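You operate a simulated robot arm through the tools that you are given. There is no shell and no other tool. Be economical: measure what you need, move in short steps, check, and stop when the job is done.

The job below is to be done with a simulated two-armed robot. You get a single attempt, and the scene is never put back.

TASK
Open the grey knob fully, draw the orange-knob rod up, push it home and lift the yellow lid.
Fine: the pump stays off.

Only the result counts: the job must be done as asked and must still hold three seconds after the hand-in. Knocking over, shifting, dropping, spilling or breaking anything else fails it. A push-on lid holds only when it is set on centred and level and pressed home; a screw cap is set on level and turned clockwise until tight.

THE ROBOT
Two 7-joint arms with two-finger grippers on one trunk, hanging from a carriage that runs on a gantry, over the field with the corners [-0.87, 0.215], [-0.481, -0.899], [1.879, -0.074], [1.49, 1.04] (x, y) and turns from -6.004 to 6.004 rad about z. Base frame: it is fixed where the carriage stands at the start and does not move with it; the origin is on the floor, on the carriage's upright axis, x ahead of it, y to its left, z up; the surface under the hand at the start is at about z = 0.52. Units: m, rad, N and s.
The left shoulder is at the start at [0, 0.236, 1.515], the right one opposite. With the tool pointing down near the work surface each hand reaches from about 0.1 to 0.34 m from the robot's upright axis, wherever it stands, measured 20 degrees to its own side. Places, roughly: black switch [2.1, -1.1, 0.6]; grey knob [2.4, -0.1, 0.8]; orange-knob rod [2.4, 0, 0.8]; yellow lid [2.3, 0.2, 0.8]. Payload 3.43 kg a hand.
The TCP of each hand is the grasp point between the finger pads, 0.03 m short of the fingertips. In the tool frame z runs along the fingers and y along their closing line. The gripper opens to 0.104 m. The gripper's body begins 0.057 m behind the TCP.
Orientation is that of the tool frame in the base frame, as a unit quaternion [x, y, z, w]. With the fingers straight down and closing along the base's y, the tool's x points along the base's -x, its y along +y and its z along -z.

THE INTERFACE
- The arms move only by the tool send_rows. It takes "left_series", "right_series" or both (then of equal length, played together; a hand with none holds still); each is one flat list of numbers, 7 for each row, row after row: the turn, a rotation vector about the tool's x, y, z in rad, then the shift along the tool's x, y, z in m, then the gripper command, from -1 (shut) to 1 (fully open), values between in proportion. In form: [wx, wy, wz, x, y, z, claw, wx, wy, wz, x, y, z, claw, ...]. A call has 1 to 10 rows; each row shifts and turns the commanded pose from where the row before left it, along the tool's axes as they then stand. A row lasts 0.2 s, in which the tool goes at most 0.05 m and 0.15 rad; a call with a longer step from one row to the next is refused whole, and so is a gripper value outside its range. A pose out of reach is approached as far as the arm can. The call stops where the force on the tool passes 60 N (or 10 N more than at its start, if that is more) or the arm is blocked; 0.2 s more then pass. The fingers move at their own pace (about 0.045 m/s each) and stop on an object; they squeeze with about 36 N. The grip force told is the motor's: it shows also when the fingers shut on nothing. Time passes only in rows, and 0.2 s behind the last, so rows that do not move let the fingers close. It gives the time, the measured TCP pose, the force on the tool (base axes), the opening and the grip force at its end, in the units of the frame above (readings bear some noise), with the torque about the TCP (base axes, N m) and any sound that the robot's microphone picked up.
- Cameras (640 x 400 px; columns grow to the right, rows downward): "scene" is now at [0.2786, -0.0113, 1.6509]; the picture's right is [-0.11, -0.99, 0.00], its down [-0.76, 0.09, -0.65] and it looks along [0.65, -0.07, -0.76] (base axes); focal length 275 px, centre (320, 200). "left" rides on the left gripper at [0.067, -0.018, -0.09] in its tool frame; the picture's right is [0.25, 0.97, 0.00], its down [-0.73, 0.19, -0.66] and it looks along [-0.64, 0.17, 0.75] (tool axes); focal length 218 px, centre (320, 200). "right" rides on the right gripper at [0.067, 0.018, -0.09] in its tool frame; the picture's right is [-0.25, 0.97, 0.00], its down [-0.73, -0.19, -0.66] and it looks along [-0.64, -0.17, 0.75] (tool axes); focal length 218 px, centre (320, 200).
- snapshot(camera): a new picture of that camera. It takes no simulated time.
- raise_lower(by): slides the trunk up (or, below 0, down) by that many m; the arms and the scene camera ride with it, the base frame stays. It gives what a move gives, with no picture.
- drive_base(legs): drives the robot by 1 to 6 legs, each [ahead, left, turn to the left] in m, m and rad, along the robot's own axes; the way and the turn of a leg run together, so that a leg with both is an arc; at most 1.5 m and 3.142 rad a leg. The arms and the cameras ride along, it lands a little off, and it stops where it bumps. It keeps to its track: a leg is cut to what the track allows. It gives what a move gives.
- turn_head(pan, tilt): turns the head with the scene camera to pan (to the left, within 1.501 rad either way) and tilt (down, from -0.506 to 1.204), counted from straight ahead of the robot. It gives what a move gives.
- point_at(camera, pixels): for up to 12 pixels [column, row] of the newest picture of that camera ("zoom" is the newest enlarged one), the place [x, y, z] in the base frame of the surface seen there, good to about 0.003 m. It takes no simulated time.
- inspect(camera, box): a new picture of the part [left, top, right, bottom] of that camera's present view, enlarged. It takes no simulated time.
- finish_job(): hands the job in; it is judged then, once.

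Work in short steps. Measure before you move; look again where a grasp or a placing could have gone wrong, and mend it. You have 90 turns and 92 pictures in all, those below and enlarged ones among them. Open the grippers and draw the arms clear of the work before you hand the job in, unless the task says otherwise; then end with one line.

The tools are called after "Emit:" as name(argument=value, ...) on one line, values as JSON. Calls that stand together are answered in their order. send_rows: Moves the arms, as the interface text tells. Its arguments: {"type":"object","properties":{"left_series":{"type":"array","items":{"type":"number"}},"right_series":{"type":"array","items":{"type":"number"}}},"required":[]} The other tools are called the same way: raise_lower (by) slides the trunk up or down; drive_base (legs) drives the base; turn_head (pan, tilt) turns the head that bears the scene camera; snapshot (camera) takes a picture; point_at (camera, pixels) gives the place of the surface under pixels of a picture; inspect (camera, box) takes an enlarged picture of a part of a camera's view; finish_job () hands the job in.

At the start:

```text
clock: 0.0
left_tcp_pos: [0.543, 0.2681, 1.1122]
left_tool_rot: [0.0, 1.0, 0.0, -0.001]
left_ft_force: [0.3, 0.2, -0.6]
left_torque: [0.0, 0.01, -0.03]
left_finger_gap: 0.104
left_gripper_force: 0.1
right_tcp_pos: [0.4991, -0.2316, 1.1021]
right_tool_rot: [0.0, 1.0, 0.0, 0.0]
right_ft_force: [0.3, -0.8, 0.1]
right_torque: [0.0, -0.02, -0.01]
right_finger_gap: 0.1038
right_gripper_force: 0.1
trunk travel left (down, up): [-0.425, 0.215]
robot x, y, heading: [0.0025, -0.0012, -0.0]
head pan, tilt: [-0.115, 0.864]
```

scene: 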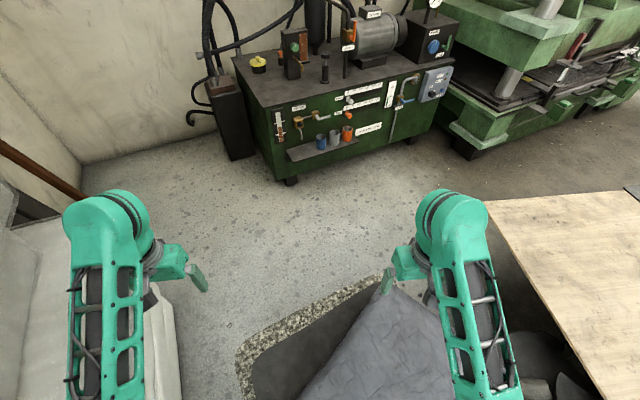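
right: 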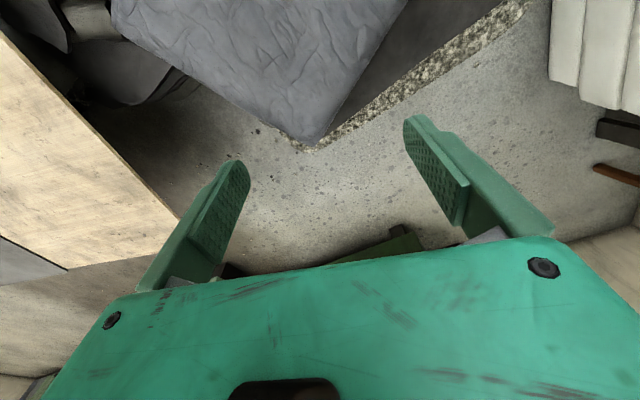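
left: 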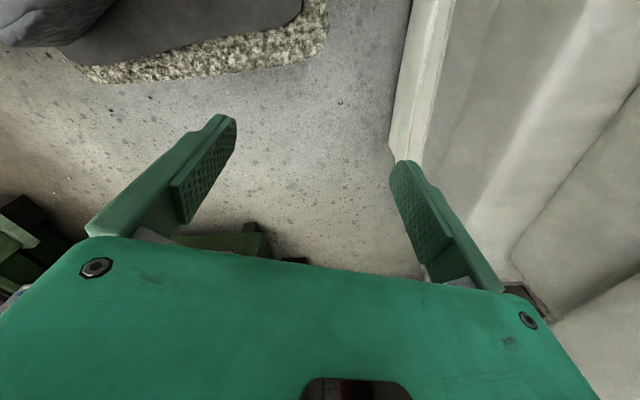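

The power unit with the yellow lid (258,63), rods and knobs sits around (340,90). I enlarge it.

Emit:
inspect(camera="scene", box=[220, 0, 470, 156])

Emit:
turn_head(pan=0.0, tilt=0.5)

Emit:
snapshot(camera="scene")

```text
2.56 times, centred on (345, 78) of scene
```

zoom: 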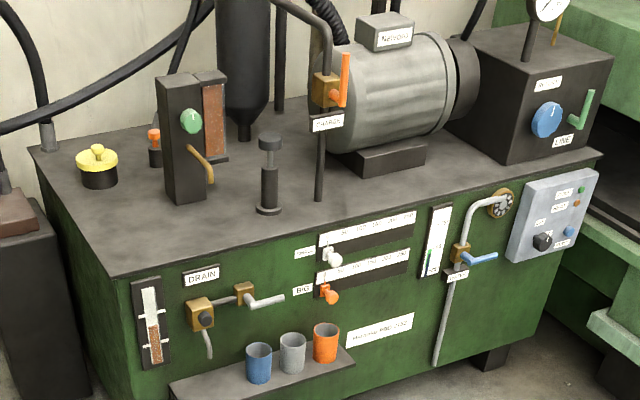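

```text
clock: 0.8
left_tcp_pos: [0.5437, 0.267, 1.1135]
left_tool_rot: [0.0, 1.0, 0.0, 0.0]
left_ft_force: [-0.1, 0.1, 0.5]
left_torque: [0.02, 0.0, 0.0]
left_finger_gap: 0.1041
left_gripper_force: 0.0
right_tcp_pos: [0.498, -0.2323, 1.1011]
right_tool_rot: [0.0, 1.0, -0.001, 0.0]
right_ft_force: [-0.4, 0.7, 0.8]
right_torque: [-0.01, -0.01, -0.02]
right_finger_gap: 0.1039
right_gripper_force: 0.0
trunk travel left (down, up): [-0.425, 0.215]
robot x, y, heading: [-0.001, 0.0014, -0.0]
head pan, tilt: [0.0, 0.499]
```

```text
87 pictures are left
```

scene: 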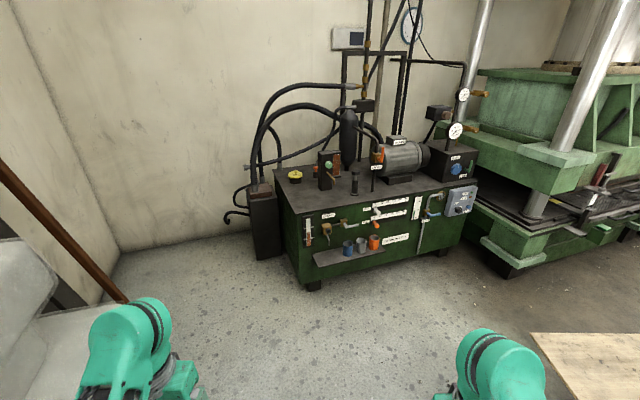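

Measure the main parts in the zoom picture.

Emit:
point_at(camera="zoom", pixels=[[97, 155], [154, 135], [190, 122], [269, 143], [268, 208], [335, 260], [330, 296], [326, 90], [345, 75], [542, 242], [120, 260], [548, 118]])

Emit:
inspect(camera="scene", box=[270, 100, 430, 200])

```text
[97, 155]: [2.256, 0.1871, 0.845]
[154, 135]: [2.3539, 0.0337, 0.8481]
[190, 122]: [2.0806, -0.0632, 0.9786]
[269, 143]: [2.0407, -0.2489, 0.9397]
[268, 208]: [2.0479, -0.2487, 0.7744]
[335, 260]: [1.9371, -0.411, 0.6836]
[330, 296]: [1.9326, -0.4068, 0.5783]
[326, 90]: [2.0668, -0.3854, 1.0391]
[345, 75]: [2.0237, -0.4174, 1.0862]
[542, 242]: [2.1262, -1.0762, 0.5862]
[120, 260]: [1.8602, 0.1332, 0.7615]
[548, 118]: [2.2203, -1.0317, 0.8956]
```

```text
4.00 times, centred on (350, 150) of scene
```

zoom: 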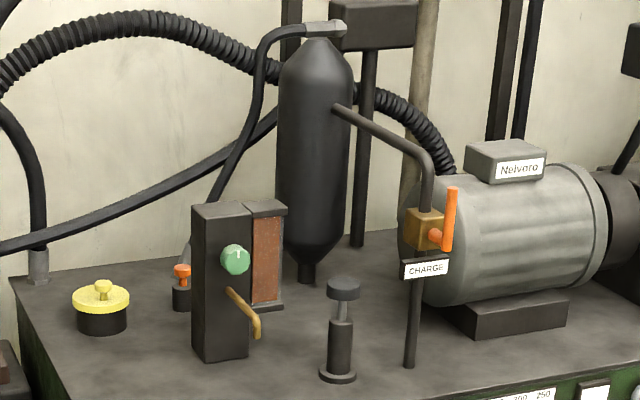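

The orange rod is behind the black tower, and the grey knob is hidden. I raise the trunk and drive nearer for a look from above.

Emit:
raise_lower(by=0.2)

Emit:
drive_base(legs=[[1.3, 0.15, 0]])

Emit:
turn_head(pan=0.0, tilt=0.9)

Emit:
snapshot(camera="scene")

```text
clock: 3.0
left_tcp_pos: [0.5431, 0.2666, 1.3123]
left_tool_rot: [0.0, 1.0, 0.001, -0.001]
left_ft_force: [-0.2, -0.2, 0.7]
left_torque: [0.01, -0.03, -0.04]
left_finger_gap: 0.1042
left_gripper_force: 0.1
right_tcp_pos: [0.4989, -0.2312, 1.3025]
right_tool_rot: [0.0, 1.0, 0.0, 0.0]
right_ft_force: [-1.0, 0.6, -0.2]
right_torque: [0.0, -0.04, 0.0]
right_finger_gap: 0.104
right_gripper_force: 0.1
trunk travel left (down, up): [-0.625, 0.015]
robot x, y, heading: [-0.0021, 0.0014, -0.002]
head pan, tilt: [0.0, 0.499]
```

```text
clock: 9.6
left_tcp_pos: [1.8545, 0.4075, 1.3121]
left_tool_rot: [0.002, 1.0, 0.0, -0.001]
left_ft_force: [1.0, -0.5, 0.2]
left_torque: [0.03, 0.01, 0.03]
left_finger_gap: 0.1041
left_gripper_force: 0.1
right_tcp_pos: [1.8079, -0.0895, 1.302]
right_tool_rot: [0.003, 1.0, 0.0, 0.0]
right_ft_force: [-1.0, 0.1, -0.2]
right_torque: [0.01, 0.03, 0.01]
right_finger_gap: 0.104
right_gripper_force: 0.1
trunk travel left (down, up): [-0.625, 0.015]
robot x, y, heading: [1.3138, 0.1428, -0.006]
head pan, tilt: [0.0, 0.499]
```

```text
clock: 10.5
left_tcp_pos: [1.8562, 0.4083, 1.3125]
left_tool_rot: [0.002, 1.0, 0.0, 0.0]
left_ft_force: [0.4, 0.1, -0.2]
left_torque: [0.01, 0.02, 0.01]
left_finger_gap: 0.1042
left_gripper_force: 0.1
right_tcp_pos: [1.8081, -0.0898, 1.3012]
right_tool_rot: [0.002, 1.0, 0.0, 0.0]
right_ft_force: [-0.1, -0.1, -0.1]
right_torque: [0.01, 0.03, 0.03]
right_finger_gap: 0.1041
right_gripper_force: 0.1
trunk travel left (down, up): [-0.625, 0.015]
robot x, y, heading: [1.3089, 0.1432, -0.009]
head pan, tilt: [0.0, 0.901]
```

```text
85 pictures are left
```

scene: 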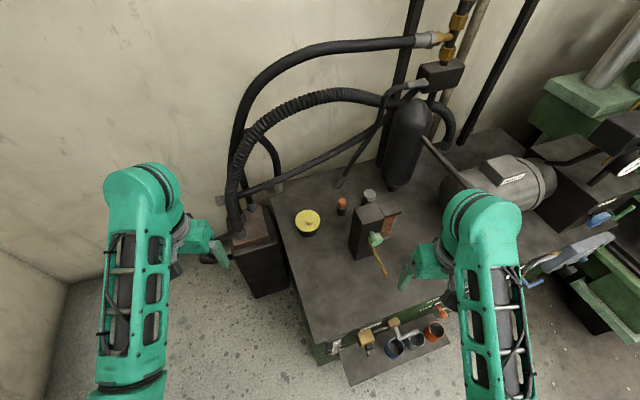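

Emit:
inspect(camera="scene", box=[260, 160, 420, 260])

```text
4.00 times, centred on (340, 210) of scene
```

zoom: 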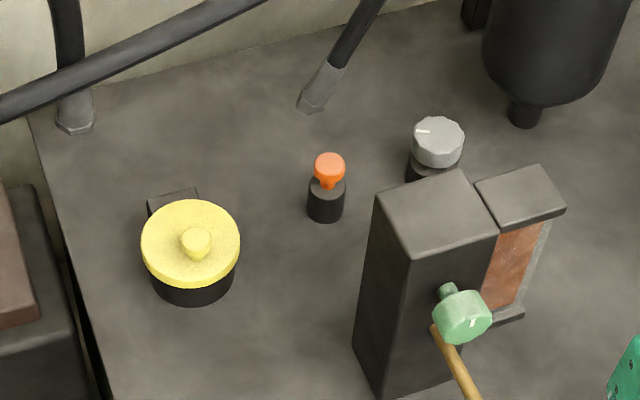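

The grey knob is visible at (438,140), the orange rod at (328,170), and the yellow lid with its grip at (196,243). I measure them all.

Emit:
point_at(camera="zoom", pixels=[[438, 135], [418, 131], [438, 155], [330, 162], [326, 205], [196, 240], [165, 245], [225, 235], [170, 197], [436, 215], [400, 160], [400, 100]])

Emit:
point_at(camera="zoom", pixels=[[540, 170], [515, 205], [390, 200], [490, 232], [524, 60], [570, 60], [330, 85], [70, 110], [150, 45], [326, 250], [540, 195], [460, 310]])

```text
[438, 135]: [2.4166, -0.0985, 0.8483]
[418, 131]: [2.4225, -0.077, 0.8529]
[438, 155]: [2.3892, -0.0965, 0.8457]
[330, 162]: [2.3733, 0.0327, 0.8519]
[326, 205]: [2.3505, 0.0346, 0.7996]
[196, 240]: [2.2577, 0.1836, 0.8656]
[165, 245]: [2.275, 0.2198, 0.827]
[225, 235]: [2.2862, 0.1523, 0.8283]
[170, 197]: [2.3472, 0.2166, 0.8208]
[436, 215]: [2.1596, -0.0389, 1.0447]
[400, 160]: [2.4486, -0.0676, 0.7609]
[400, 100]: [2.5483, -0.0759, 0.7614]
```

```text
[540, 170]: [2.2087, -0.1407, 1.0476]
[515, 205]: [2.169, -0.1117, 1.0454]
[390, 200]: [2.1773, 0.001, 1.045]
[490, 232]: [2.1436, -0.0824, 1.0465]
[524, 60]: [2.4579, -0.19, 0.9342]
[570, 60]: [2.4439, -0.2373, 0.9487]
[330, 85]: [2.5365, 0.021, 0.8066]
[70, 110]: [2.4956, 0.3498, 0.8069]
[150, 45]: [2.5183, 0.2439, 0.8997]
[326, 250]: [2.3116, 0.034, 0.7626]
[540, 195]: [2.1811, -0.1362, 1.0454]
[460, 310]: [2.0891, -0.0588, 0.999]
```

Check the arm's own geometry for clearance over the tower (top z 1.045).

Emit:
point_at(camera="scene", pixels=[[490, 210], [455, 220], [470, 260], [480, 300], [440, 300], [500, 380], [460, 390], [420, 260], [435, 250], [150, 200], [120, 250], [200, 240]])

Emit:
turn_head(pan=-0.4, tilt=1.2)

Emit:
snapshot(camera="scene")

```text
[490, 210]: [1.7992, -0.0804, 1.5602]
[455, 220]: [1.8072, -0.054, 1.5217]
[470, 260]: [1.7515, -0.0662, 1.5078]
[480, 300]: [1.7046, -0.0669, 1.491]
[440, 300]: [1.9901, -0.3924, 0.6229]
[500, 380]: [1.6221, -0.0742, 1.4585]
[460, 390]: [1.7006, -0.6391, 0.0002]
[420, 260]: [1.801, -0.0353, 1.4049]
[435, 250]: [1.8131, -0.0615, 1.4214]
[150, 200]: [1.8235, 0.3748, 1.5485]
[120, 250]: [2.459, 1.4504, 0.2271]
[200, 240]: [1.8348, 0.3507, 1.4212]
```

```text
clock: 11.4
left_tcp_pos: [1.855, 0.4084, 1.3119]
left_tool_rot: [0.003, 1.0, 0.0, 0.0]
left_ft_force: [1.1, 0.2, 0.1]
left_torque: [0.04, 0.0, -0.04]
left_finger_gap: 0.1039
left_gripper_force: 0.1
right_tcp_pos: [1.8075, -0.0913, 1.3016]
right_tool_rot: [0.003, 1.0, 0.0, -0.001]
right_ft_force: [0.0, 0.5, -0.4]
right_torque: [-0.01, 0.01, 0.0]
right_finger_gap: 0.104
right_gripper_force: 0.0
trunk travel left (down, up): [-0.625, 0.015]
robot x, y, heading: [1.3084, 0.1435, -0.007]
head pan, tilt: [-0.4, 1.201]
```

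```text
83 pictures are left
```

scene: 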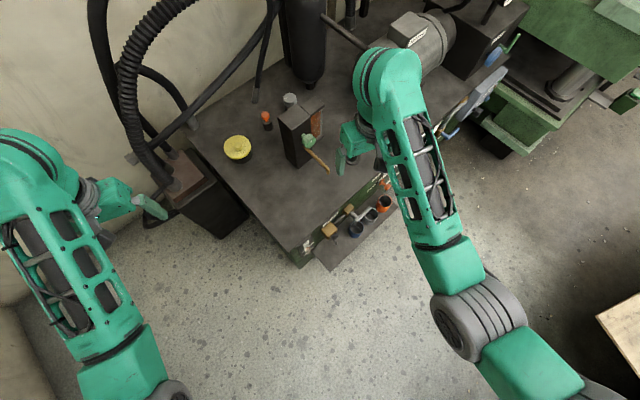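

The hoses at the back matter for the swing; I measure hose and elbow points.

Emit:
point_at(camera="scene", pixels=[[145, 25], [127, 75], [150, 160], [100, 40], [235, 60], [260, 60], [275, 12], [150, 72], [490, 310], [440, 260], [410, 130], [305, 60]])

```text
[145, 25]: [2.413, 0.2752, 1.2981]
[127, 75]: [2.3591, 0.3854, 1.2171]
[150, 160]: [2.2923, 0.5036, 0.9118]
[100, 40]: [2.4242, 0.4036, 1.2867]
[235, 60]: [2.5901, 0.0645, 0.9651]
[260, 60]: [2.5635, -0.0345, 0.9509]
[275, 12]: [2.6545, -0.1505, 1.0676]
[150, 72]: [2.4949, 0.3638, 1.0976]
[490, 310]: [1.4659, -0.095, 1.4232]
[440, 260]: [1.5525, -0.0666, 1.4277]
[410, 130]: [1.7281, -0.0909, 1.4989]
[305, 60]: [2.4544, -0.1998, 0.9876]
```

Hoses at (2.41,0.28,1.30) are close, so I draw both hands back 0.15 m before driving in.

Emit:
send_rows(left_series=[0, 0, 0, 0.05, 0, 0, 0, 0, 0, 0, 0.05, 0, 0, 0, 0, 0, 0, 0.05, 0, 0, 0], right_series=[0, 0, 0, 0.05, 0, 0, 0, 0, 0, 0, 0.05, 0, 0, 0, 0, 0, 0, 0.05, 0, 0, 0])

Emit:
drive_base(legs=[[0.46, 0.06, 0], [0, 0, 0.6]])

Emit:
turn_head(pan=-0.6, tilt=1.1)

Emit:
snapshot(camera="scene")

Emit:
snapshot(camera="right")

```text
clock: 12.2
left_tcp_pos: [1.7065, 0.408, 1.313]
left_tool_rot: [0.003, 1.0, 0.0, 0.0]
left_ft_force: [0.2, 0.4, 0.6]
left_torque: [0.0, 0.06, 0.02]
left_finger_gap: 0.0521
left_gripper_force: 0.0
right_tcp_pos: [1.6566, -0.089, 1.3008]
right_tool_rot: [0.003, 1.0, 0.0, 0.0]
right_ft_force: [-0.5, 0.3, 0.7]
right_torque: [0.02, 0.03, 0.02]
right_finger_gap: 0.052
right_gripper_force: 0.0
trunk travel left (down, up): [-0.625, 0.015]
robot x, y, heading: [1.3151, 0.1449, -0.005]
head pan, tilt: [-0.4, 1.201]
```

```text
clock: 16.6
left_tcp_pos: [1.952, 0.6421, 1.312]
left_tool_rot: [-0.29, 0.957, 0.0, 0.0]
left_ft_force: [-0.2, -0.3, -1.0]
left_torque: [0.01, 0.0, -0.03]
left_finger_gap: 0.0519
left_gripper_force: 0.1
right_tcp_pos: [2.1923, 0.202, 1.3013]
right_tool_rot: [-0.29, 0.957, 0.0, 0.0]
right_ft_force: [0.3, 0.0, 0.7]
right_torque: [-0.02, -0.02, -0.02]
right_finger_gap: 0.0522
right_gripper_force: 0.1
trunk travel left (down, up): [-0.625, 0.015]
robot x, y, heading: [1.7711, 0.2009, 0.585]
head pan, tilt: [-0.4, 1.201]
```

```text
clock: 17.3
left_tcp_pos: [1.9521, 0.6416, 1.3112]
left_tool_rot: [-0.291, 0.957, 0.0, 0.0]
left_ft_force: [-0.4, 0.4, -0.2]
left_torque: [0.0, 0.03, -0.02]
left_finger_gap: 0.0523
left_gripper_force: 0.1
right_tcp_pos: [2.1922, 0.2029, 1.3017]
right_tool_rot: [-0.29, 0.957, 0.001, -0.001]
right_ft_force: [0.3, 0.4, 0.8]
right_torque: [0.01, 0.02, 0.05]
right_finger_gap: 0.0517
right_gripper_force: 0.2
trunk travel left (down, up): [-0.625, 0.015]
robot x, y, heading: [1.7729, 0.2, 0.585]
head pan, tilt: [-0.6, 1.1]
```

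```text
82 pictures are left
```

scene: 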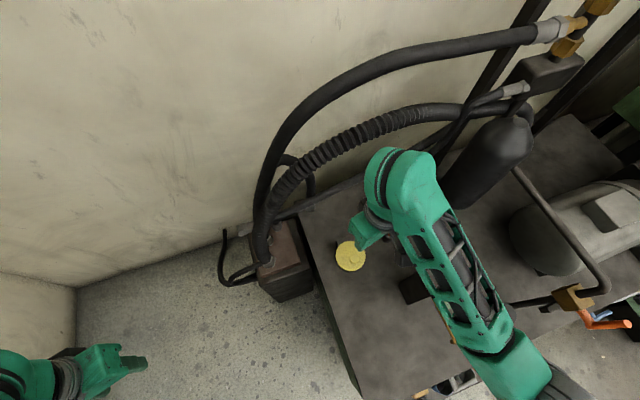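

```text
81 pictures are left
```

right: 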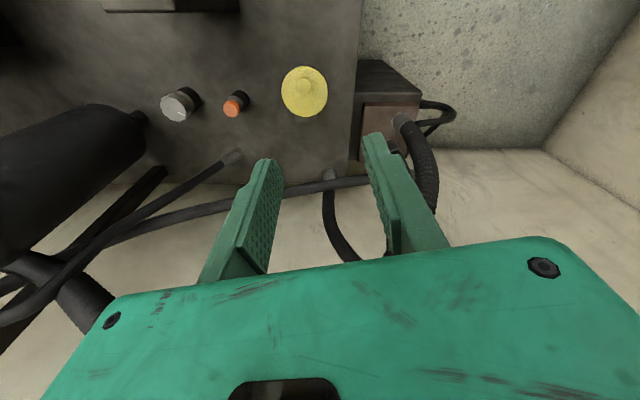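

The right camera sees the knob (180,104), rod (235,103) and lid (304,90). I zoom for detail.

Emit:
inspect(camera="right", box=[140, 50, 340, 175])

Emit:
point_at(camera="scene", pixels=[[430, 180], [440, 240], [480, 320], [530, 375], [320, 155], [265, 200], [400, 120], [500, 130], [545, 200], [450, 170]])

```text
3.20 times, centred on (240, 112) of right
```

zoom: 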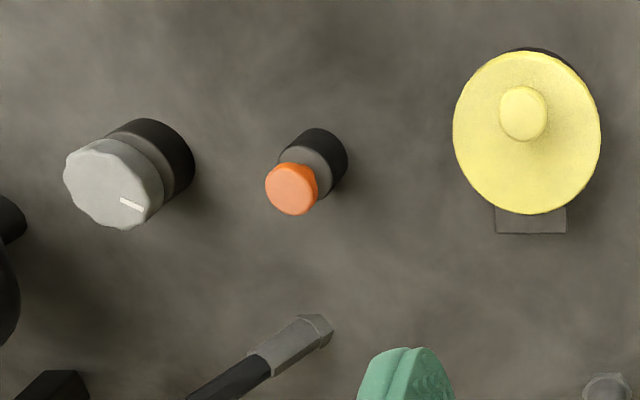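

```text
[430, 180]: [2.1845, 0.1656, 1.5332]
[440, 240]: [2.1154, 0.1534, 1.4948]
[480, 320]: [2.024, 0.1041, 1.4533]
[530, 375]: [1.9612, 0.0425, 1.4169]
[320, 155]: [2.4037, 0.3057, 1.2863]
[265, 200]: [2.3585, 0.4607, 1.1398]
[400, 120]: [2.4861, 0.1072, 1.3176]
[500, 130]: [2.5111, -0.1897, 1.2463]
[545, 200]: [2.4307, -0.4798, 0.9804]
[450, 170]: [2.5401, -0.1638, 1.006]
```

Emit:
point_at(camera="zoom", pixels=[[108, 185], [72, 178], [150, 205], [122, 148], [125, 225], [291, 190], [522, 112], [525, 65], [520, 200], [465, 130], [595, 130], [530, 225]])

```text
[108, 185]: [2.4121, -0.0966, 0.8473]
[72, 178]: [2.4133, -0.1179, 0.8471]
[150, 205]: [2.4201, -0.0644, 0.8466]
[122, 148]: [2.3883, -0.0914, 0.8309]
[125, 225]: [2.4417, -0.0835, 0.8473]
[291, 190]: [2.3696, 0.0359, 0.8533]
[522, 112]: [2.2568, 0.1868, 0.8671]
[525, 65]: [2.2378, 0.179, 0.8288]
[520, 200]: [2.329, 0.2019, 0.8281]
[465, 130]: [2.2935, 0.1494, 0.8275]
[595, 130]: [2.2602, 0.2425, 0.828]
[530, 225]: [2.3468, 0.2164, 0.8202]
```

Knob centre about (2.415,-0.092,0.847), accumulator close behind it. I move the right hand to a waypoint (2.30,0.03,1.15), beyond the tower, and open the fingers.

Emit:
send_rows(right_series=[0, 0, 0, 0.001, -0.04, 0.015, 1, 0, 0, 0, 0.001, -0.041, 0.02, 1, 0, 0, 0, 0.001, -0.041, 0.025, 1, 0, 0, 0, 0.001, -0.041, 0.025, 1, 0, 0, 0, 0.001, -0.041, 0.025, 1, 0, 0, 0, 0, 0, 0.04, 1])

Emit:
snapshot(camera="scene")

Emit:
snapshot(camera="right")

```text
clock: 18.7
left_tcp_pos: [1.9524, 0.6413, 1.312]
left_tool_rot: [-0.291, 0.957, 0.0, 0.0]
left_ft_force: [-0.1, 0.2, 0.1]
left_torque: [-0.01, -0.01, 0.0]
left_finger_gap: 0.0522
left_gripper_force: 0.0
right_tcp_pos: [2.3018, 0.0302, 1.1519]
right_tool_rot: [-0.291, 0.957, 0.0, 0.001]
right_ft_force: [0.3, 1.1, -0.4]
right_torque: [0.02, 0.0, -0.01]
right_finger_gap: 0.104
right_gripper_force: 0.0
trunk travel left (down, up): [-0.625, 0.015]
robot x, y, heading: [1.7736, 0.2007, 0.591]
head pan, tilt: [-0.6, 1.1]
```

```text
79 pictures are left
```

scene: 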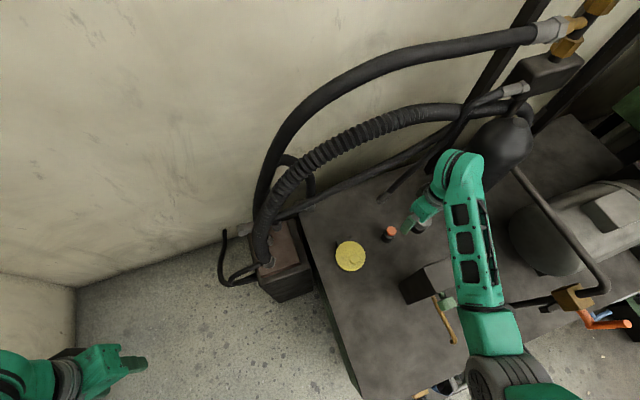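

```text
78 pictures are left
```

right: 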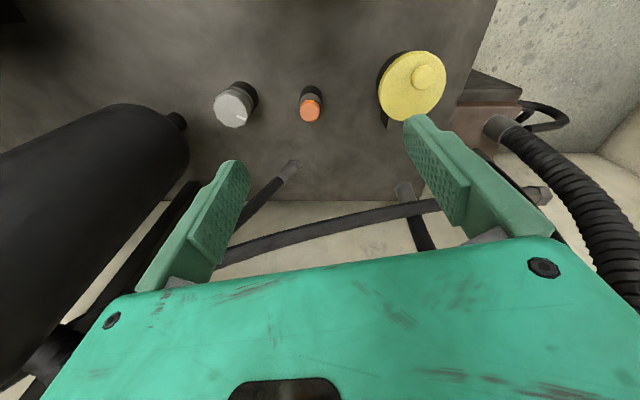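

Measure the accumulator edges and wrist position for clearance at the knob.

Emit:
point_at(camera="right", pixels=[[175, 125], [150, 115], [110, 107], [60, 120], [185, 160], [150, 190], [20, 165], [234, 106], [310, 108], [425, 78]])

Emit:
point_at(camera="scene", pixels=[[465, 165], [478, 175], [490, 290], [495, 330], [480, 380], [500, 140], [515, 165], [525, 120]])

```text
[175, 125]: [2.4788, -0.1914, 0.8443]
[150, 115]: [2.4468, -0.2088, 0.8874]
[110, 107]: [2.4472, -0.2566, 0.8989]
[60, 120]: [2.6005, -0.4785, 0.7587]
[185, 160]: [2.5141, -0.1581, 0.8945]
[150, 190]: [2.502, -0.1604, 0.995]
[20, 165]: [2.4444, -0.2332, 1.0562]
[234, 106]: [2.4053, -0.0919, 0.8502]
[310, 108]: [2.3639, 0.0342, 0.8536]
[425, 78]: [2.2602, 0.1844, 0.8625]
```

```text
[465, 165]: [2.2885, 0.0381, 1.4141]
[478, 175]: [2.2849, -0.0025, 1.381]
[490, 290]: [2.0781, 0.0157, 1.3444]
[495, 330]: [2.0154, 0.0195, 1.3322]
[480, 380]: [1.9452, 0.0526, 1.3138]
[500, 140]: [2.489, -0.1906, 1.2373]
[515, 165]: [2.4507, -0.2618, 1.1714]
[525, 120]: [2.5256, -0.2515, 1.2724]
```

Clearance is enough (about 4 cm). I turn the hand clockwise 1.2 rad in place to have room for opening counter-clockwise.

Emit:
send_rows(right_series=[0, 0, 0.135, 0, 0, 0, 1, 0, 0, 0.135, 0, 0, 0, 1, 0, 0, 0.135, 0, 0, 0, 1, 0, 0, 0.135, 0, 0, 0, 1, 0, 0, 0.135, 0, 0, 0, 1, 0, 0, 0.135, 0, 0, 0, 1, 0, 0, 0.135, 0, 0, 0, 1, 0, 0, 0.135, 0, 0, 0, 1, 0, 0, 0.135, 0, 0, 0, 1])

Emit:
snapshot(camera="right")

```text
clock: 20.7
left_tcp_pos: [1.9521, 0.6407, 1.3115]
left_tool_rot: [-0.291, 0.957, 0.0, 0.0]
left_ft_force: [-0.3, -0.1, 0.7]
left_torque: [0.01, -0.01, -0.01]
left_finger_gap: 0.0522
left_gripper_force: 0.0
right_tcp_pos: [2.3009, 0.03, 1.1522]
right_tool_rot: [0.307, 0.952, -0.002, 0.0]
right_ft_force: [0.7, 0.6, 0.2]
right_torque: [-0.01, 0.02, 0.0]
right_finger_gap: 0.1041
right_gripper_force: 0.1
trunk travel left (down, up): [-0.625, 0.015]
robot x, y, heading: [1.7753, 0.1992, 0.59]
head pan, tilt: [-0.6, 1.1]
```

```text
77 pictures are left
```

right: 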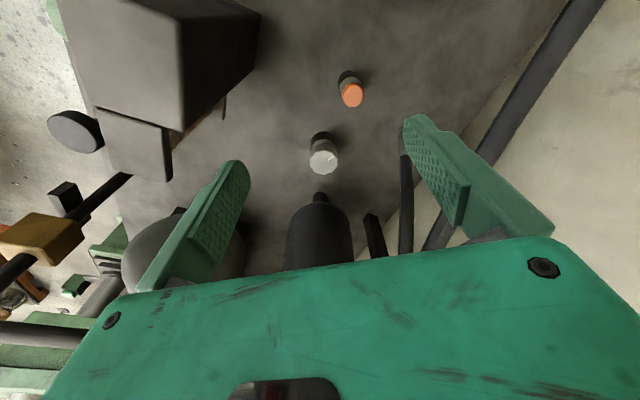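

Move over the knob at z≈0.99.

Emit:
send_rows(right_series=[0, 0, 0, -0.04, -0.0085, 0.01, 1, 0, 0, 0, -0.04, -0.0085, 0.02, 1, 0, 0, 0, -0.04, -0.0085, 0.025, 1, 0, 0, 0, -0.041, -0.0085, 0.025, 1, 0, 0, 0, 0, 0, 0.04, 1, 0, 0, 0, 0, 0, 0.04, 1])

Emit:
snapshot(camera="right")

Emit:
snapshot(camera="scene")

```text
clock: 22.1
left_tcp_pos: [1.9518, 0.6414, 1.312]
left_tool_rot: [-0.29, 0.957, -0.001, -0.001]
left_ft_force: [-0.6, 0.1, -0.1]
left_torque: [0.02, 0.03, 0.03]
left_finger_gap: 0.052
left_gripper_force: 0.1
right_tcp_pos: [2.406, -0.0925, 1.033]
right_tool_rot: [0.306, 0.952, 0.001, 0.0]
right_ft_force: [0.5, -0.4, 0.0]
right_torque: [-0.02, 0.0, 0.01]
right_finger_gap: 0.1035
right_gripper_force: 0.0
right hand out of reach, approached as far as the arm can: row 5, 6
trunk travel left (down, up): [-0.625, 0.015]
robot x, y, heading: [1.7747, 0.1992, 0.589]
head pan, tilt: [-0.6, 1.1]
```

```text
76 pictures are left
```

right: 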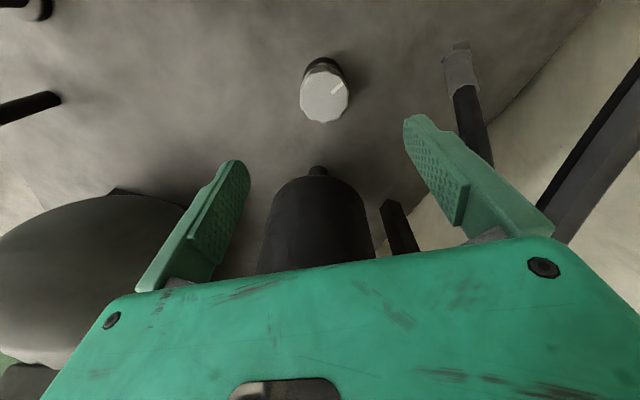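

```text
75 pictures are left
```

scene: 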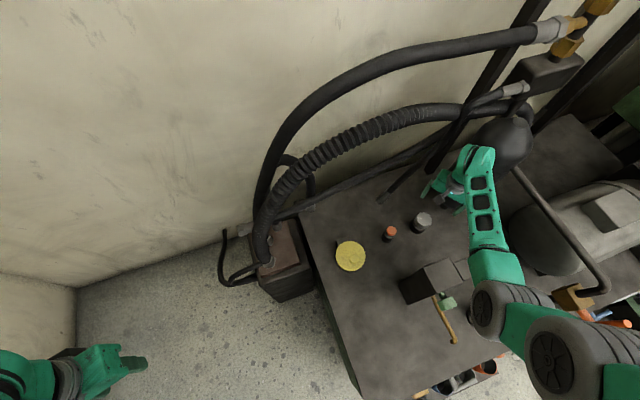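

Reach ends here at z 1.033, so I lower the trunk, with the near-straight arm riding down, first 0.1 m.

Emit:
raise_lower(by=-0.1)

Emit:
snapshot(camera="right")

Emit:
snapshot(camera="scene")

```text
clock: 23.5
left_tcp_pos: [1.9508, 0.6414, 1.2112]
left_tool_rot: [-0.29, 0.957, 0.0, 0.0]
left_ft_force: [-0.7, 0.9, -0.5]
left_torque: [0.0, 0.0, 0.01]
left_finger_gap: 0.0521
left_gripper_force: 0.0
right_tcp_pos: [2.4058, -0.0929, 0.9346]
right_tool_rot: [0.307, 0.952, 0.0, 0.001]
right_ft_force: [0.5, -0.1, -0.2]
right_torque: [-0.04, -0.01, 0.02]
right_finger_gap: 0.1041
right_gripper_force: 0.1
trunk travel left (down, up): [-0.525, 0.115]
robot x, y, heading: [1.7745, 0.203, 0.592]
head pan, tilt: [-0.6, 1.1]
```

```text
74 pictures are left
```

right: 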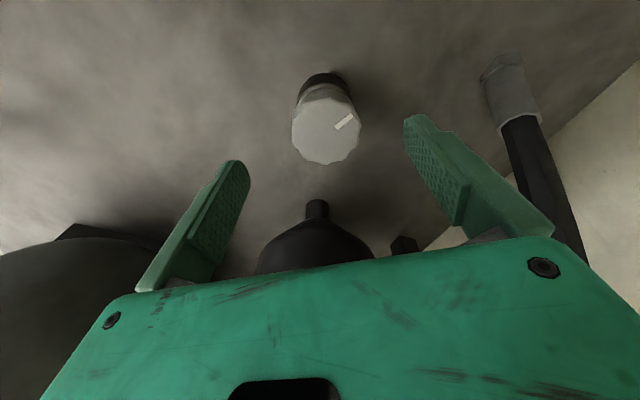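

```text
73 pictures are left
```

scene: 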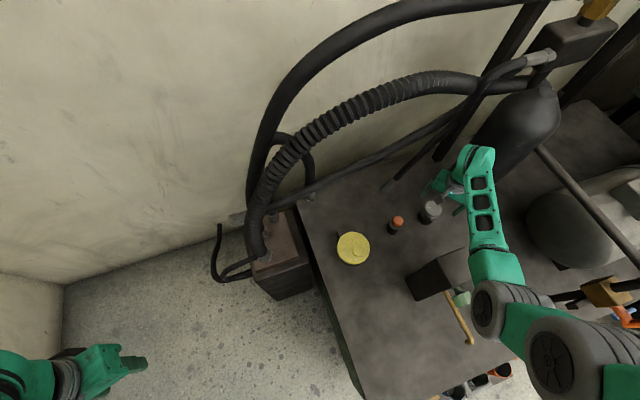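

Measure knob rim in this close view and elbow height over the tower.

Emit:
point_at(camera="right", pixels=[[326, 128], [298, 128], [357, 128], [326, 160], [320, 100], [350, 117], [336, 127]])

Emit:
point_at(camera="scene", pixels=[[490, 305], [475, 320], [475, 250], [440, 270], [495, 160], [510, 145]])

```text
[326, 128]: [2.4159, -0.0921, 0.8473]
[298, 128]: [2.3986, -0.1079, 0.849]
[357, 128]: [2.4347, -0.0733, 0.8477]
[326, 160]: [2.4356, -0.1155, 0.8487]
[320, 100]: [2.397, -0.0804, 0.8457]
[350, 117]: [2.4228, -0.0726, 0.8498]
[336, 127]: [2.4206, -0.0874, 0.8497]
```

```text
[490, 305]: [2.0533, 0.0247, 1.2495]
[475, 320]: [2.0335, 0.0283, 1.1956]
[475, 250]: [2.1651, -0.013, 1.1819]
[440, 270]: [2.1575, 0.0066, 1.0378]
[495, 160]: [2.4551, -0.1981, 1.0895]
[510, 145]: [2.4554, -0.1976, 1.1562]
```

The forearm (top z 1.18 at x 2.165) is too near the tower to ride lower, and reach seems joint-limited, perhaps by the yaw. I raise the trunk again and test descent with the yaw turned back.

Emit:
raise_lower(by=0.1)

Emit:
send_rows(right_series=[0, 0, -0.15, 0, 0, 0, 1, 0, 0, -0.15, 0, 0, 0, 1, 0, 0, -0.15, 0, 0, 0, 1, 0, 0, -0.15, 0, 0, 0, 1, 0, 0, 0, 0, 0, 0.03, 1, 0, 0, 0, 0, 0, 0.03, 1])

```text
clock: 24.8
left_tcp_pos: [1.9519, 0.6411, 1.3108]
left_tool_rot: [-0.291, 0.957, 0.0, 0.0]
left_ft_force: [0.1, -0.4, -0.9]
left_torque: [0.01, -0.03, 0.01]
left_finger_gap: 0.0519
left_gripper_force: 0.1
right_tcp_pos: [2.4058, -0.092, 1.0326]
right_tool_rot: [0.307, 0.952, 0.0, 0.001]
right_ft_force: [-0.4, -0.4, 0.7]
right_torque: [0.01, -0.03, 0.0]
right_finger_gap: 0.1039
right_gripper_force: 0.0
trunk travel left (down, up): [-0.625, 0.015]
robot x, y, heading: [1.7756, 0.1998, 0.588]
head pan, tilt: [-0.6, 1.1]
```

```text
clock: 26.2
left_tcp_pos: [1.9511, 0.6414, 1.3117]
left_tool_rot: [-0.291, 0.957, 0.001, 0.0]
left_ft_force: [-0.4, -0.8, 0.1]
left_torque: [-0.03, 0.0, 0.01]
left_finger_gap: 0.052
left_gripper_force: 0.1
right_tcp_pos: [2.405, -0.0922, 0.9735]
right_tool_rot: [0.012, 1.0, 0.0, 0.0]
right_ft_force: [0.8, -0.1, -0.6]
right_torque: [-0.03, -0.01, 0.01]
right_finger_gap: 0.104
right_gripper_force: 0.0
trunk travel left (down, up): [-0.625, 0.015]
robot x, y, heading: [1.7738, 0.1986, 0.59]
head pan, tilt: [-0.6, 1.1]
```

It was the yaw. I go on down with yaw ≈0 and correct x by +1 cm.

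Emit:
send_rows(right_series=[0, 0, 0, -0.01, 0, 0.02, 1, 0, 0, 0, 0, 0, 0.02, 1, 0, 0, 0, 0, 0, 0.02, 1])

Emit:
snapshot(camera="right")

Emit:
snapshot(camera="scene")

```text
clock: 27.0
left_tcp_pos: [1.951, 0.6408, 1.3109]
left_tool_rot: [-0.291, 0.957, 0.0, 0.0]
left_ft_force: [-0.6, 0.4, 0.0]
left_torque: [0.0, 0.0, 0.02]
left_finger_gap: 0.0519
left_gripper_force: 0.1
right_tcp_pos: [2.4153, -0.0913, 0.9232]
right_tool_rot: [0.012, 1.0, 0.0, 0.0]
right_ft_force: [0.5, -0.6, -0.2]
right_torque: [0.0, -0.01, -0.02]
right_finger_gap: 0.1041
right_gripper_force: 0.1
right hand out of reach, approached as far as the arm can: row 3
trunk travel left (down, up): [-0.625, 0.015]
robot x, y, heading: [1.7707, 0.1972, 0.589]
head pan, tilt: [-0.6, 1.1]
```

```text
72 pictures are left
```

right: 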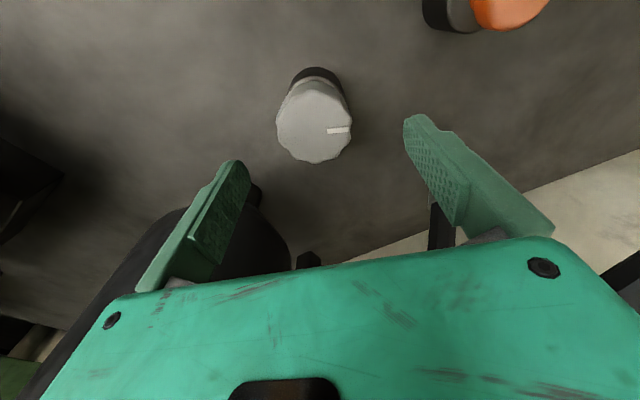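

```text
71 pictures are left
```

scene: 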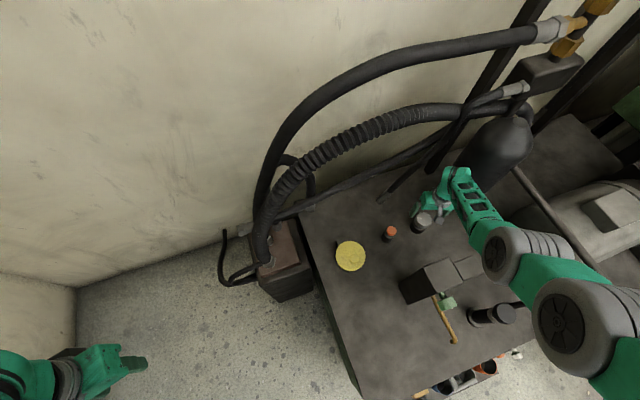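

Check elbow/forearm heights before lowering the trunk 0.09 m.

Emit:
point_at(camera="scene", pixels=[[495, 250], [470, 235], [480, 262], [515, 280], [530, 300], [560, 320], [480, 205], [450, 195], [440, 215], [500, 300]])

Emit:
inspect(camera="scene", box=[380, 140, 640, 400])

```text
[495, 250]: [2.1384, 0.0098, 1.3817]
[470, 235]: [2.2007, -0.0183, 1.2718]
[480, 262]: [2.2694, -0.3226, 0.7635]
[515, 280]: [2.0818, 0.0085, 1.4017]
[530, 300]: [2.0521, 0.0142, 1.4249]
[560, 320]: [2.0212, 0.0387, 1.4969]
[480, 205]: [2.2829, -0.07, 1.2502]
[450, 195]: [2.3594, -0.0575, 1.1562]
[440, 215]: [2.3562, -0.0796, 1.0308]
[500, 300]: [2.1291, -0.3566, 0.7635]
```

```text
1.54 times, centred on (510, 270) of scene
```

zoom: 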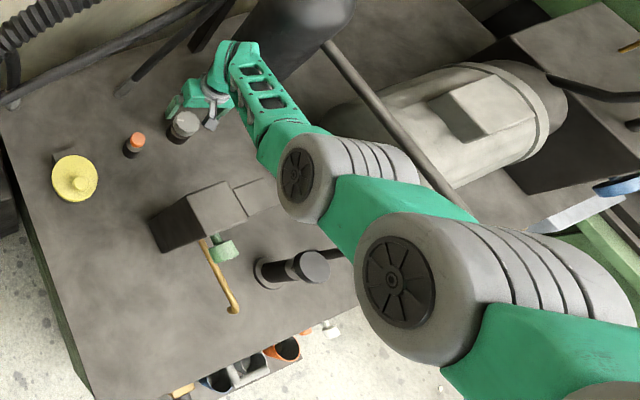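

Forearm and elbow are well above the tower now (≥1.27 at x 2.2). Lower the trunk 0.085 so the pads straddle the knob.

Emit:
raise_lower(by=-0.085)

Emit:
snapshot(camera="right")

```text
clock: 28.2
left_tcp_pos: [1.9527, 0.6408, 1.2261]
left_tool_rot: [-0.29, 0.957, 0.0, 0.0]
left_ft_force: [0.3, -0.5, -0.6]
left_torque: [-0.02, 0.01, -0.02]
left_finger_gap: 0.052
left_gripper_force: 0.0
right_tcp_pos: [2.4162, -0.0932, 0.8383]
right_tool_rot: [0.012, 1.0, -0.001, -0.001]
right_ft_force: [0.9, -0.2, -0.1]
right_torque: [0.01, 0.0, -0.02]
right_finger_gap: 0.1043
right_gripper_force: 0.0
trunk travel left (down, up): [-0.54, 0.1]
robot x, y, heading: [1.7724, 0.203, 0.594]
head pan, tilt: [-0.6, 1.1]
```

```text
69 pictures are left
```

right: 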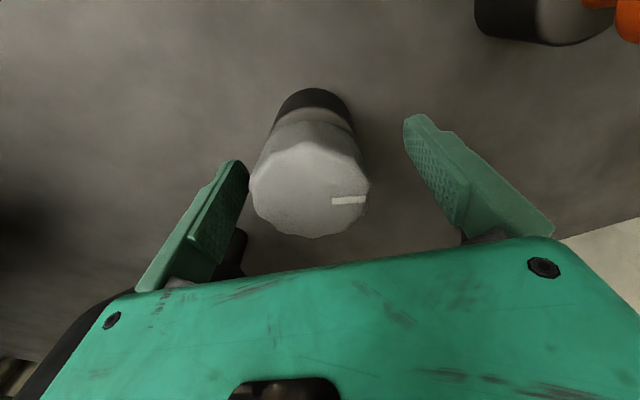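

Check centring of the knob between the pads.

Emit:
point_at(camera="right", pixels=[[310, 190], [252, 190], [366, 190], [310, 235], [310, 145], [230, 190], [415, 150]])

```text
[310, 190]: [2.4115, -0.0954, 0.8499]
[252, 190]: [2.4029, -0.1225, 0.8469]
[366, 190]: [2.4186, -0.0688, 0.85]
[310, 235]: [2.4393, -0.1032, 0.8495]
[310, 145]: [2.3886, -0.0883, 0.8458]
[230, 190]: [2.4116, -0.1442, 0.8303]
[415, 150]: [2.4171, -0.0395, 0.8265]
```

Nearly centred; shift 3 mm and close on the knob.

Emit:
send_rows(right_series=[0, 0, 0, 0.003, -0.0025, 0, 0.2, 0, 0, 0, 0, 0, 0, -1, 0, 0, 0, 0, 0, 0, -1, 0, 0, 0, 0, 0, 0, -1, 0, 0, 0, 0, 0, 0, -1])

```text
clock: 29.4
left_tcp_pos: [1.9515, 0.6403, 1.2262]
left_tool_rot: [-0.29, 0.957, -0.001, 0.0]
left_ft_force: [0.3, -0.7, -0.2]
left_torque: [0.01, -0.02, 0.0]
left_finger_gap: 0.0518
left_gripper_force: 0.1
right_tcp_pos: [2.4129, -0.0972, 0.8395]
right_tool_rot: [0.012, 1.0, -0.001, 0.0]
right_ft_force: [1.9, -10.3, -5.3]
right_torque: [0.3, -0.29, -0.06]
right_finger_gap: 0.0593
right_gripper_force: 45.0
trunk travel left (down, up): [-0.54, 0.1]
robot x, y, heading: [1.7731, 0.2017, 0.587]
head pan, tilt: [-0.6, 1.1]
```

Gripped (gap 0.059). Turn counter-clockwise in small steps and watch torque.

Emit:
send_rows(right_series=[0, 0, -0.08, 0, 0.001, 0, -1, 0, 0, -0.08, 0, 0, 0, -1, 0, 0, -0.08, 0, 0, 0, -1, 0, 0, -0.08, 0, 0, 0, -1])

Emit:
snapshot(camera="right")

```text
clock: 30.4
left_tcp_pos: [1.952, 0.6379, 1.2243]
left_tool_rot: [-0.292, 0.957, -0.001, -0.001]
left_ft_force: [-0.6, -0.2, 0.0]
left_torque: [0.01, 0.0, -0.02]
left_finger_gap: 0.0521
left_gripper_force: 0.1
right_tcp_pos: [2.413, -0.0988, 0.8403]
right_tool_rot: [-0.149, 0.989, -0.002, 0.0]
right_ft_force: [11.6, -24.4, -25.6]
right_torque: [0.87, -0.17, -0.09]
right_finger_gap: 0.0594
right_gripper_force: 44.7
trunk travel left (down, up): [-0.54, 0.1]
robot x, y, heading: [1.7725, 0.2001, 0.586]
head pan, tilt: [-0.6, 1.1]
```

```text
68 pictures are left
```

right: 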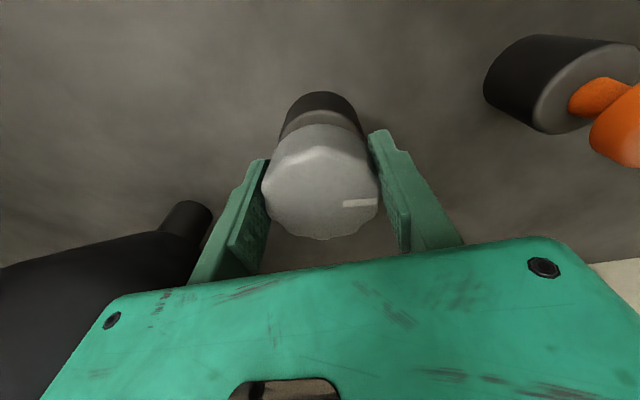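

The knob turns with almost no torque, but side force has built up. I test a small upward and -y correction to relieve it.

Emit:
send_rows(right_series=[0, 0, 0, 0, 0, -0.003, -1])

Emit:
send_rows(right_series=[0, 0, 0, 0, -0.002, 0, -1])

```text
clock: 30.8
left_tcp_pos: [1.9525, 0.6386, 1.2249]
left_tool_rot: [-0.291, 0.957, -0.002, 0.0]
left_ft_force: [0.0, 0.1, 0.0]
left_torque: [0.02, 0.01, 0.01]
left_finger_gap: 0.052
left_gripper_force: 0.0
right_tcp_pos: [2.412, -0.099, 0.8423]
right_tool_rot: [-0.148, 0.989, -0.002, 0.0]
right_ft_force: [17.1, -27.4, -35.7]
right_torque: [0.8, 0.37, -0.16]
right_finger_gap: 0.0596
right_gripper_force: 45.2
trunk travel left (down, up): [-0.54, 0.1]
robot x, y, heading: [1.7729, 0.2, 0.592]
head pan, tilt: [-0.6, 1.1]
```

```text
clock: 31.2
left_tcp_pos: [1.9511, 0.6383, 1.2253]
left_tool_rot: [-0.29, 0.957, -0.001, -0.001]
left_ft_force: [-0.4, -0.2, -0.2]
left_torque: [0.0, -0.01, -0.01]
left_finger_gap: 0.0518
left_gripper_force: 0.1
right_tcp_pos: [2.4124, -0.0995, 0.8416]
right_tool_rot: [-0.147, 0.989, -0.001, -0.001]
right_ft_force: [10.7, -21.0, -28.1]
right_torque: [-0.04, 0.3, -0.13]
right_finger_gap: 0.0591
right_gripper_force: 44.5
trunk travel left (down, up): [-0.54, 0.1]
robot x, y, heading: [1.7783, 0.2008, 0.586]
head pan, tilt: [-0.6, 1.1]
```

Signs clear: force on tool. I relieve by moving down 8 mm commanded and -y 6 mm.

Emit:
send_rows(right_series=[0, 0, 0, -0.001, -0.003, 0.004, -1, 0, 0, 0, 0, -0.0035, 0.004, -1])

```text
clock: 31.8
left_tcp_pos: [1.9495, 0.6406, 1.2256]
left_tool_rot: [-0.291, 0.957, -0.001, 0.0]
left_ft_force: [0.3, -0.5, 0.5]
left_torque: [0.01, 0.03, -0.03]
left_finger_gap: 0.052
left_gripper_force: 0.0
right_tcp_pos: [2.4147, -0.0982, 0.84]
right_tool_rot: [-0.147, 0.989, 0.001, 0.0]
right_ft_force: [-29.2, 4.5, 44.3]
right_torque: [-0.17, -0.02, 0.03]
right_finger_gap: 0.0592
right_gripper_force: 45.2
right hand out of reach, approached as far as the arm can: row 2
trunk travel left (down, up): [-0.54, 0.1]
robot x, y, heading: [1.769, 0.2043, 0.592]
head pan, tilt: [-0.6, 1.1]
```

Overshot slightly; go half back.

Emit:
send_rows(right_series=[0, 0, 0, 0.003, 0.001, -0.004, -1])

```text
clock: 32.2
left_tcp_pos: [1.9544, 0.6412, 1.2241]
left_tool_rot: [-0.292, 0.956, 0.0, 0.0]
left_ft_force: [0.1, -0.3, 0.5]
left_torque: [0.02, -0.01, 0.02]
left_finger_gap: 0.0522
left_gripper_force: 0.1
right_tcp_pos: [2.4145, -0.0986, 0.8411]
right_tool_rot: [-0.149, 0.989, -0.002, 0.001]
right_ft_force: [28.0, -4.5, -47.4]
right_torque: [0.16, 0.53, -0.05]
right_finger_gap: 0.0594
right_gripper_force: 44.0
trunk travel left (down, up): [-0.54, 0.1]
robot x, y, heading: [1.775, 0.202, 0.597]
head pan, tilt: [-0.6, 1.1]
```

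Emit:
send_rows(right_series=[0, 0, 0, -0.0015, 0, 0.002, -1])

```text
clock: 32.6
left_tcp_pos: [1.9529, 0.6408, 1.2254]
left_tool_rot: [-0.291, 0.957, 0.001, 0.0]
left_ft_force: [0.0, 0.4, -0.2]
left_torque: [0.01, -0.01, 0.0]
left_finger_gap: 0.0523
left_gripper_force: 0.0
right_tcp_pos: [2.4137, -0.0977, 0.8401]
right_tool_rot: [-0.148, 0.989, -0.001, 0.0]
right_ft_force: [4.0, -2.2, -6.0]
right_torque: [-0.5, -0.36, 0.0]
right_finger_gap: 0.0593
right_gripper_force: 45.1
trunk travel left (down, up): [-0.54, 0.1]
robot x, y, heading: [1.7751, 0.2031, 0.589]
head pan, tilt: [-0.6, 1.1]
```

Balanced. Continue turning counter-clockwise, 0.5 rad.

Emit:
send_rows(right_series=[0, 0, -0.1, 0, 0, 0, -1, 0, 0, -0.1, 0, 0, 0, -1, 0, 0, -0.1, 0, 0, 0, -1, 0, 0, -0.1, 0, 0, 0, -1, 0, 0, -0.1, 0, 0, 0, -1])

Emit:
snapshot(camera="right")

```text
clock: 33.8
left_tcp_pos: [1.9537, 0.6407, 1.2262]
left_tool_rot: [-0.291, 0.957, 0.0, 0.0]
left_ft_force: [0.0, 1.3, 0.4]
left_torque: [0.0, 0.03, -0.02]
left_finger_gap: 0.0521
left_gripper_force: 0.1
right_tcp_pos: [2.4142, -0.0998, 0.8398]
right_tool_rot: [-0.388, 0.921, 0.0, 0.0]
right_ft_force: [8.5, -9.6, -9.3]
right_torque: [1.28, 0.69, -0.05]
right_finger_gap: 0.059
right_gripper_force: 44.2
trunk travel left (down, up): [-0.54, 0.1]
robot x, y, heading: [1.7759, 0.2002, 0.593]
head pan, tilt: [-0.6, 1.1]
```

```text
67 pictures are left
```

right: 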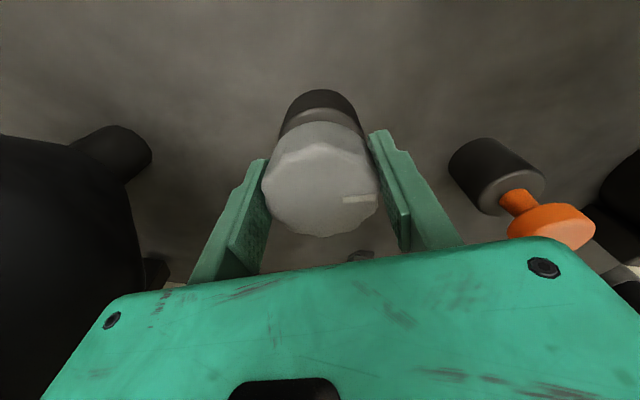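

The mark stays with the gripper, so the knob follows. Continue another 0.6 rad.

Emit:
send_rows(right_series=[0, 0, -0.1, 0, 0, 0, -1, 0, 0, -0.1, 0, 0, 0, -1, 0, 0, -0.1, 0, 0, 0, -1, 0, 0, -0.1, 0, 0, 0, -1, 0, 0, -0.1, 0, 0, 0, -1, 0, 0, -0.1, 0, 0, 0, -1])

Emit:
snapshot(camera="right")

```text
clock: 35.2
left_tcp_pos: [1.9534, 0.6398, 1.2256]
left_tool_rot: [-0.291, 0.957, -0.001, 0.001]
left_ft_force: [-0.3, -0.7, 0.7]
left_torque: [0.05, -0.01, -0.01]
left_finger_gap: 0.0519
left_gripper_force: 0.1
right_tcp_pos: [2.417, -0.0999, 0.8419]
right_tool_rot: [-0.644, 0.765, -0.002, 0.001]
right_ft_force: [27.1, -17.5, -34.6]
right_torque: [-0.15, 1.01, -0.12]
right_finger_gap: 0.0594
right_gripper_force: 45.2
trunk travel left (down, up): [-0.54, 0.1]
robot x, y, heading: [1.7725, 0.1972, 0.591]
head pan, tilt: [-0.6, 1.1]
```

```text
66 pictures are left
```

right: 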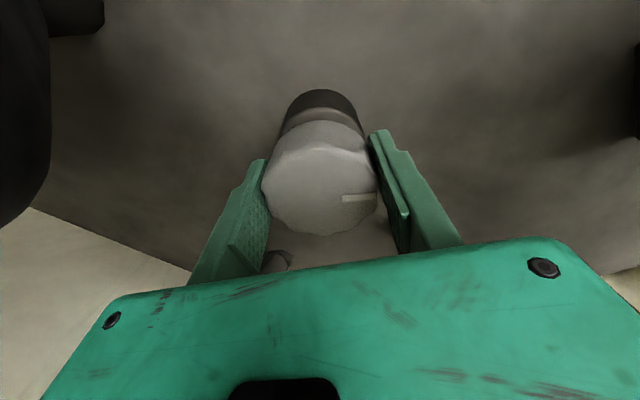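

Knob has followed ~1.4 rad. Relieve the force a bit and turn on 0.3 rad.

Emit:
send_rows(right_series=[0, 0, 0, 0.0007, -0.0017, 0.0015, -1, 0, 0, -0.1, 0, 0, 0, -1, 0, 0, -0.1, 0, 0, 0, -1, 0, 0, -0.1, 0, 0, 0, -1])

```text
clock: 36.2
left_tcp_pos: [1.953, 0.6405, 1.2269]
left_tool_rot: [-0.29, 0.957, -0.002, 0.001]
left_ft_force: [0.3, 0.2, 1.0]
left_torque: [-0.02, 0.0, 0.03]
left_finger_gap: 0.052
left_gripper_force: 0.1
right_tcp_pos: [2.4178, -0.101, 0.8422]
right_tool_rot: [0.75, -0.661, 0.001, -0.001]
right_ft_force: [-12.3, 0.8, 39.7]
right_torque: [0.04, 1.05, 0.05]
right_finger_gap: 0.0594
right_gripper_force: 45.1
trunk travel left (down, up): [-0.54, 0.1]
robot x, y, heading: [1.7722, 0.204, 0.586]
head pan, tilt: [-0.6, 1.1]
```

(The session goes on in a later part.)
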